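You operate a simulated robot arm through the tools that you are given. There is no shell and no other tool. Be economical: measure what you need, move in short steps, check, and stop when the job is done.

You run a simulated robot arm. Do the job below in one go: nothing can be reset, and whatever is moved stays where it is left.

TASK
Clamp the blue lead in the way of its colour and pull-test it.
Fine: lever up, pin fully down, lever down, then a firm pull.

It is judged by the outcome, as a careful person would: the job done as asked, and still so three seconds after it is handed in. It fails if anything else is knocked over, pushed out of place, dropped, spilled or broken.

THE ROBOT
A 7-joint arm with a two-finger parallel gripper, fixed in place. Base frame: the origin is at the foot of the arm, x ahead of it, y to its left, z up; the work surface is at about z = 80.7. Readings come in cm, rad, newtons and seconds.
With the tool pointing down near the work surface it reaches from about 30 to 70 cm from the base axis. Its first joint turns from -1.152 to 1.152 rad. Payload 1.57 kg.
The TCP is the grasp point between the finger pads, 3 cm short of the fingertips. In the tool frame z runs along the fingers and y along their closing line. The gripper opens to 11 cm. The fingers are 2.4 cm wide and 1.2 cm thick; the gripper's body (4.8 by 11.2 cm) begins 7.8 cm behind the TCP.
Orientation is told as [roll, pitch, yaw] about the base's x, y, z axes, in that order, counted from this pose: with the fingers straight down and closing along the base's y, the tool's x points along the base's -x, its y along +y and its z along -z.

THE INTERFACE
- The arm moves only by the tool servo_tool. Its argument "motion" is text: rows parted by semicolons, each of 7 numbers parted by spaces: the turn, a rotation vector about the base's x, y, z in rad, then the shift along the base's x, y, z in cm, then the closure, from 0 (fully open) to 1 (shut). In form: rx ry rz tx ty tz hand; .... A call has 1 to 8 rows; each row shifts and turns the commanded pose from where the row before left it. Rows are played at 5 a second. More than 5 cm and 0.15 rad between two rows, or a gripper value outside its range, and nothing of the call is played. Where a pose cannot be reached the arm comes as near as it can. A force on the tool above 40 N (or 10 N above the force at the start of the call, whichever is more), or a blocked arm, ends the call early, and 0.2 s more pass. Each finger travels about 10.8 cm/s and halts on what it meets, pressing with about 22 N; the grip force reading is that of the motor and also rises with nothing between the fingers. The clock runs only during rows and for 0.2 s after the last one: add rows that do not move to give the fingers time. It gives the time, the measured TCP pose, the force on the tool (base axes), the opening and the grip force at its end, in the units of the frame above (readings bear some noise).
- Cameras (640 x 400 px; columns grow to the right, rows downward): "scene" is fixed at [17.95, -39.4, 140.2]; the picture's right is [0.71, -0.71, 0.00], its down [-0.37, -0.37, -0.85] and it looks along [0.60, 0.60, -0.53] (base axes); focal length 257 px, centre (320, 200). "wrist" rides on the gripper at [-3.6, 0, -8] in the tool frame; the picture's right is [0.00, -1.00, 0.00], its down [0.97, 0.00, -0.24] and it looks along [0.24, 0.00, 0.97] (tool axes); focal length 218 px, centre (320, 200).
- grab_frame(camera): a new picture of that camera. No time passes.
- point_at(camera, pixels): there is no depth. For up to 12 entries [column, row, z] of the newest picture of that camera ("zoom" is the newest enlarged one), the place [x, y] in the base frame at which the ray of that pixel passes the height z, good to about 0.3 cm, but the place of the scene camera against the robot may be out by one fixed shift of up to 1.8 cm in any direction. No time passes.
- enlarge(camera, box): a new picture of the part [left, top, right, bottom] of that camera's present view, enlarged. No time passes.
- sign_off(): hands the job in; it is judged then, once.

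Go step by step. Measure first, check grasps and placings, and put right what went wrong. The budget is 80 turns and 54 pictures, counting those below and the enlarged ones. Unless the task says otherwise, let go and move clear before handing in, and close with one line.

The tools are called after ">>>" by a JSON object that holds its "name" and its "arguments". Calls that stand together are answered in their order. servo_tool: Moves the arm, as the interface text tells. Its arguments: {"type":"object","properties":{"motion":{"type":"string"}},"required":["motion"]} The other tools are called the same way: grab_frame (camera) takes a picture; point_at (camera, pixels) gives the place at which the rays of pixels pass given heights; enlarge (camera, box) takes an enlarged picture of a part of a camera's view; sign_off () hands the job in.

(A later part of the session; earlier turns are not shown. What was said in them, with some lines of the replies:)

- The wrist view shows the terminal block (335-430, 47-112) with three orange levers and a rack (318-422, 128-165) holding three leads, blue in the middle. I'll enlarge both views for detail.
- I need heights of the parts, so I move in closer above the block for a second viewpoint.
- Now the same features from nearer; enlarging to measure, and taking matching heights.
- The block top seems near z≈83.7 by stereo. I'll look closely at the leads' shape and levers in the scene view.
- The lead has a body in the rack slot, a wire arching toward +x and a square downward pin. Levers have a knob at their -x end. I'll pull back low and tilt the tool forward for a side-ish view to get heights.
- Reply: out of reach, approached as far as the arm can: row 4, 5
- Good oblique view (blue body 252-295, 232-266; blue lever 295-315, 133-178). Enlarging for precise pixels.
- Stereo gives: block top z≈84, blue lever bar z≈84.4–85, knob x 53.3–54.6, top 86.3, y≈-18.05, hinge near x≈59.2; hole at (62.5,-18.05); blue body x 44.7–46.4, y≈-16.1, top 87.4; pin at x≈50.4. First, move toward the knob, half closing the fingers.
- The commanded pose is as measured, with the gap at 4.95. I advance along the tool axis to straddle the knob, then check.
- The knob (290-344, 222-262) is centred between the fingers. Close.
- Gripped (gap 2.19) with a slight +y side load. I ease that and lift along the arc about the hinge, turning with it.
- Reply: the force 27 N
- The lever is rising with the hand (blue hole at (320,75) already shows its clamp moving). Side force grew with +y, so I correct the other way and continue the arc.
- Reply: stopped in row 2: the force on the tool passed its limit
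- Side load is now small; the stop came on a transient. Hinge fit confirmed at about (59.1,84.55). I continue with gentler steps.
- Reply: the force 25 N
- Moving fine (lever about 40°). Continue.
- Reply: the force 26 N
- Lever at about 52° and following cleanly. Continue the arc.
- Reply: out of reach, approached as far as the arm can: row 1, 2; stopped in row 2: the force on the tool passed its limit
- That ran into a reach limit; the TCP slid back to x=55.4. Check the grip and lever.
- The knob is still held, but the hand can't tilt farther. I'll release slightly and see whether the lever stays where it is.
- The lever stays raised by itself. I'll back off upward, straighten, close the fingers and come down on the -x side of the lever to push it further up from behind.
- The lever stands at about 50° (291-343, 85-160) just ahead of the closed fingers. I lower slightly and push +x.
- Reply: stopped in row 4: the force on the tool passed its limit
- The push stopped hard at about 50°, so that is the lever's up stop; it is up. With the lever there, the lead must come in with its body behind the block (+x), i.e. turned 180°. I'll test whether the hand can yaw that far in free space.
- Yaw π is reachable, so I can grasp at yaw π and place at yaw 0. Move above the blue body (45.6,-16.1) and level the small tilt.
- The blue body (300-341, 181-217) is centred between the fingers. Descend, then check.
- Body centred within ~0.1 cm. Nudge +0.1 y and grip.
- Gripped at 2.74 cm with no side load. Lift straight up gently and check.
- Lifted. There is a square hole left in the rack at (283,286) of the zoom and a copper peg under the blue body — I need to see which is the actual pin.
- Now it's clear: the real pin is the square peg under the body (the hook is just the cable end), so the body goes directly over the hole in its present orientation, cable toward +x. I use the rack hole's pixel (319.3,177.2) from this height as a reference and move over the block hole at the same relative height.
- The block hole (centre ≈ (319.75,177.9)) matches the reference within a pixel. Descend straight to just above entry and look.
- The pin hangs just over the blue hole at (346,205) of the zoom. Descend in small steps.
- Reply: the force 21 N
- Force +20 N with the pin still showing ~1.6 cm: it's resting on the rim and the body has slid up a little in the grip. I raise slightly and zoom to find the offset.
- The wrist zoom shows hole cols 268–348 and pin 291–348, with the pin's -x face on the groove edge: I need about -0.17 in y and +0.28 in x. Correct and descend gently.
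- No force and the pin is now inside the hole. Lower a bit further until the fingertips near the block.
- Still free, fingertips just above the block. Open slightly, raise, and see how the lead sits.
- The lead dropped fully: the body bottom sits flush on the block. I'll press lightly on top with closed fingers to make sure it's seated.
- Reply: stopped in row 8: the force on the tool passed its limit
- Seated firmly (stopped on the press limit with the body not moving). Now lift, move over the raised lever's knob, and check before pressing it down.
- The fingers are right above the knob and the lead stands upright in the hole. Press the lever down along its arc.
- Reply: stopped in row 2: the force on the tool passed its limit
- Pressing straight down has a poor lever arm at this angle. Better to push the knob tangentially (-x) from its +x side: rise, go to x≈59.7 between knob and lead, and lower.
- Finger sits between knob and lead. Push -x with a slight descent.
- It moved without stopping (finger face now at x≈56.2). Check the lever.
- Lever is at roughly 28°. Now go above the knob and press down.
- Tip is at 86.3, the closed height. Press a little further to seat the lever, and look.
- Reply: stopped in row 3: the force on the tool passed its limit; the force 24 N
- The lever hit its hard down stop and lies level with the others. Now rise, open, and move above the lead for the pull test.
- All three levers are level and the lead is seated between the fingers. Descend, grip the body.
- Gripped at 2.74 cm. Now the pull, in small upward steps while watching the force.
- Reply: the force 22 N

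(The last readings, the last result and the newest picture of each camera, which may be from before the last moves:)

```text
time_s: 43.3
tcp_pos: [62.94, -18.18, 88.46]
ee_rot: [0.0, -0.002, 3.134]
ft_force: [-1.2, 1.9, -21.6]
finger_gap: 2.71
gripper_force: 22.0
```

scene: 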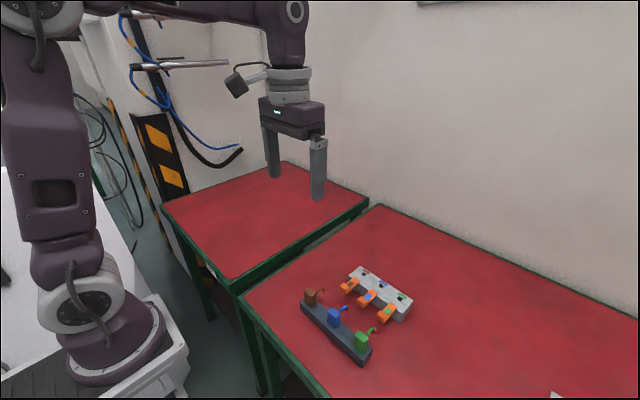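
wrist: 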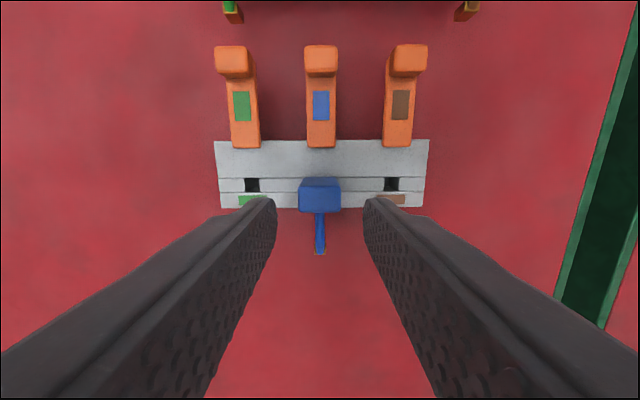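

A 21.6 N pull is registering, but the TCP rose 0.4. Check whether the lead moved or the fingers slid.

>>> {"name": "enlarge", "arguments": {"camera": "scene", "box": [356, 262, 404, 298]}}

```text
11.11 times, centred on (380, 280) of scene
```

zoom: 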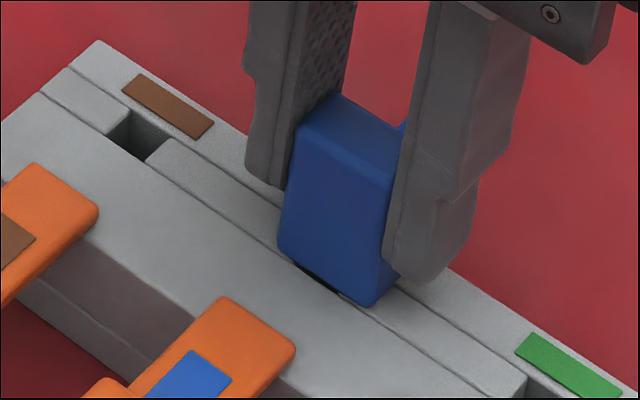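

The body is still down on the block (bottom corner ≈ same place), so the clamp holds. One more firm pull with a hold for good measure.

>>> {"name": "servo_tool", "arguments": {"motion": "0 0 0 0 0 0.2 1;0 0 0 0 0 0 1;0 0 0 0 0 0 1;0 0 0 0 0 0 1"}}

>>> {"name": "enlarge", "arguments": {"camera": "scene", "box": [356, 262, 404, 298]}}

```text
time_s: 44.3
tcp_pos: [62.94, -18.19, 88.72]
ee_rot: [0.002, -0.003, 3.136]
ft_force: [-5.0, 0.4, -19.7]
finger_gap: 2.66
gripper_force: 22.2
```

```text
11.11 times, centred on (380, 280) of scene
```

zoom: 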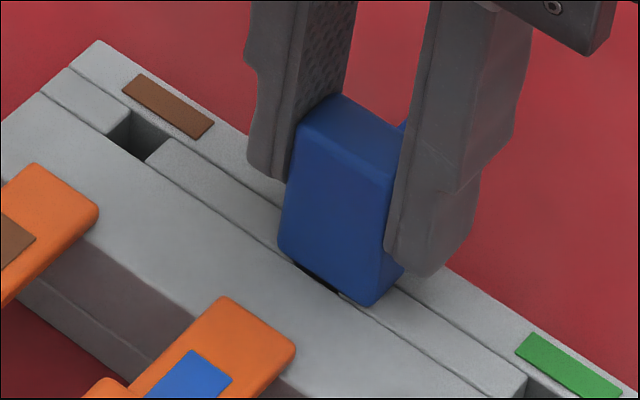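

Lead unmoved at ~20 N while the fingers slid upward: the pull test passes. Release and move clear.

>>> {"name": "servo_tool", "arguments": {"motion": "0 0 0 0 0 -0.2 1;0 0 0 0 0 0 0.6;0 0 0 0 0 0 0.6;0 0 0 0 0 3 0.6;0 0 0 0 0 4 0.6;0 0 0 -3 0 4 0.6;0 0 0 -3 0 2 0.6;0 0 0 0 0 0 0.6"}}

>>> {"name": "enlarge", "arguments": {"camera": "scene", "box": [290, 235, 430, 375]}}

>>> {"name": "enlarge", "arguments": {"camera": "scene", "box": [356, 262, 404, 298]}}

```text
time_s: 46.1
tcp_pos: [56.79, -18.12, 101.57]
ee_rot: [0.001, 0.001, 3.135]
ft_force: [0.3, 0.5, 0.1]
finger_gap: 4.42
gripper_force: 0.0
```

```text
2.86 times, centred on (360, 305) of scene
```

zoom: 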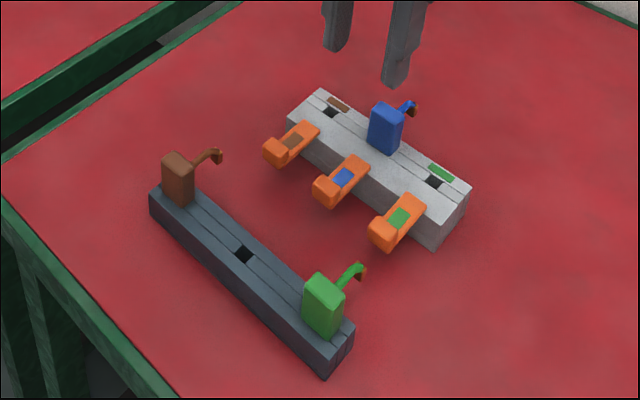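

```text
11.11 times, centred on (380, 280) of scene
```

zoom: 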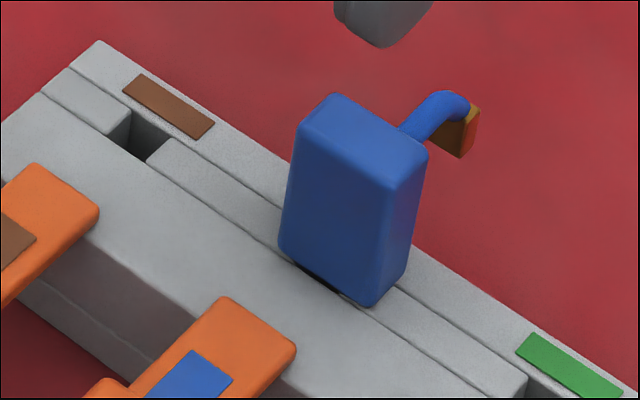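

Everything is in place; I compare the lead with the same crop taken just before the pull to confirm it did not rise.

>>> {"name": "enlarge", "arguments": {"camera": "scene", "box": [340, 245, 420, 310]}}

```text
6.15 times, centred on (380, 278) of scene
```

zoom: 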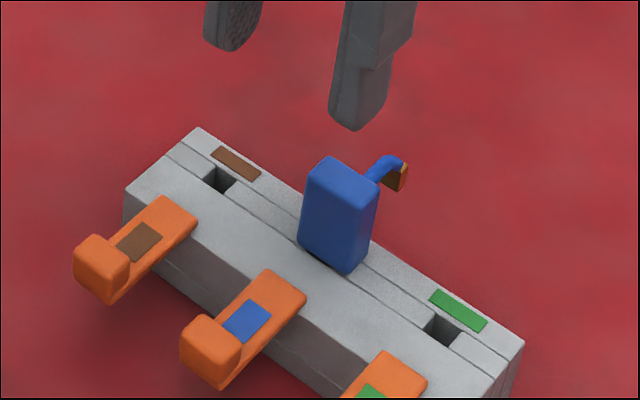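

The lead looks the same as in the crop taken before the pull: it is fully seated, the lever is down, and the hand is clear. I'm handing in.

>>> {"name": "sign_off", "arguments": {}}

```text
The job is handed in.
```

The blue lead is clamped in the blue way with its pin fully down and the lever closed. It held a pull of about 20 N without moving, though the fingers slid on it at that force.
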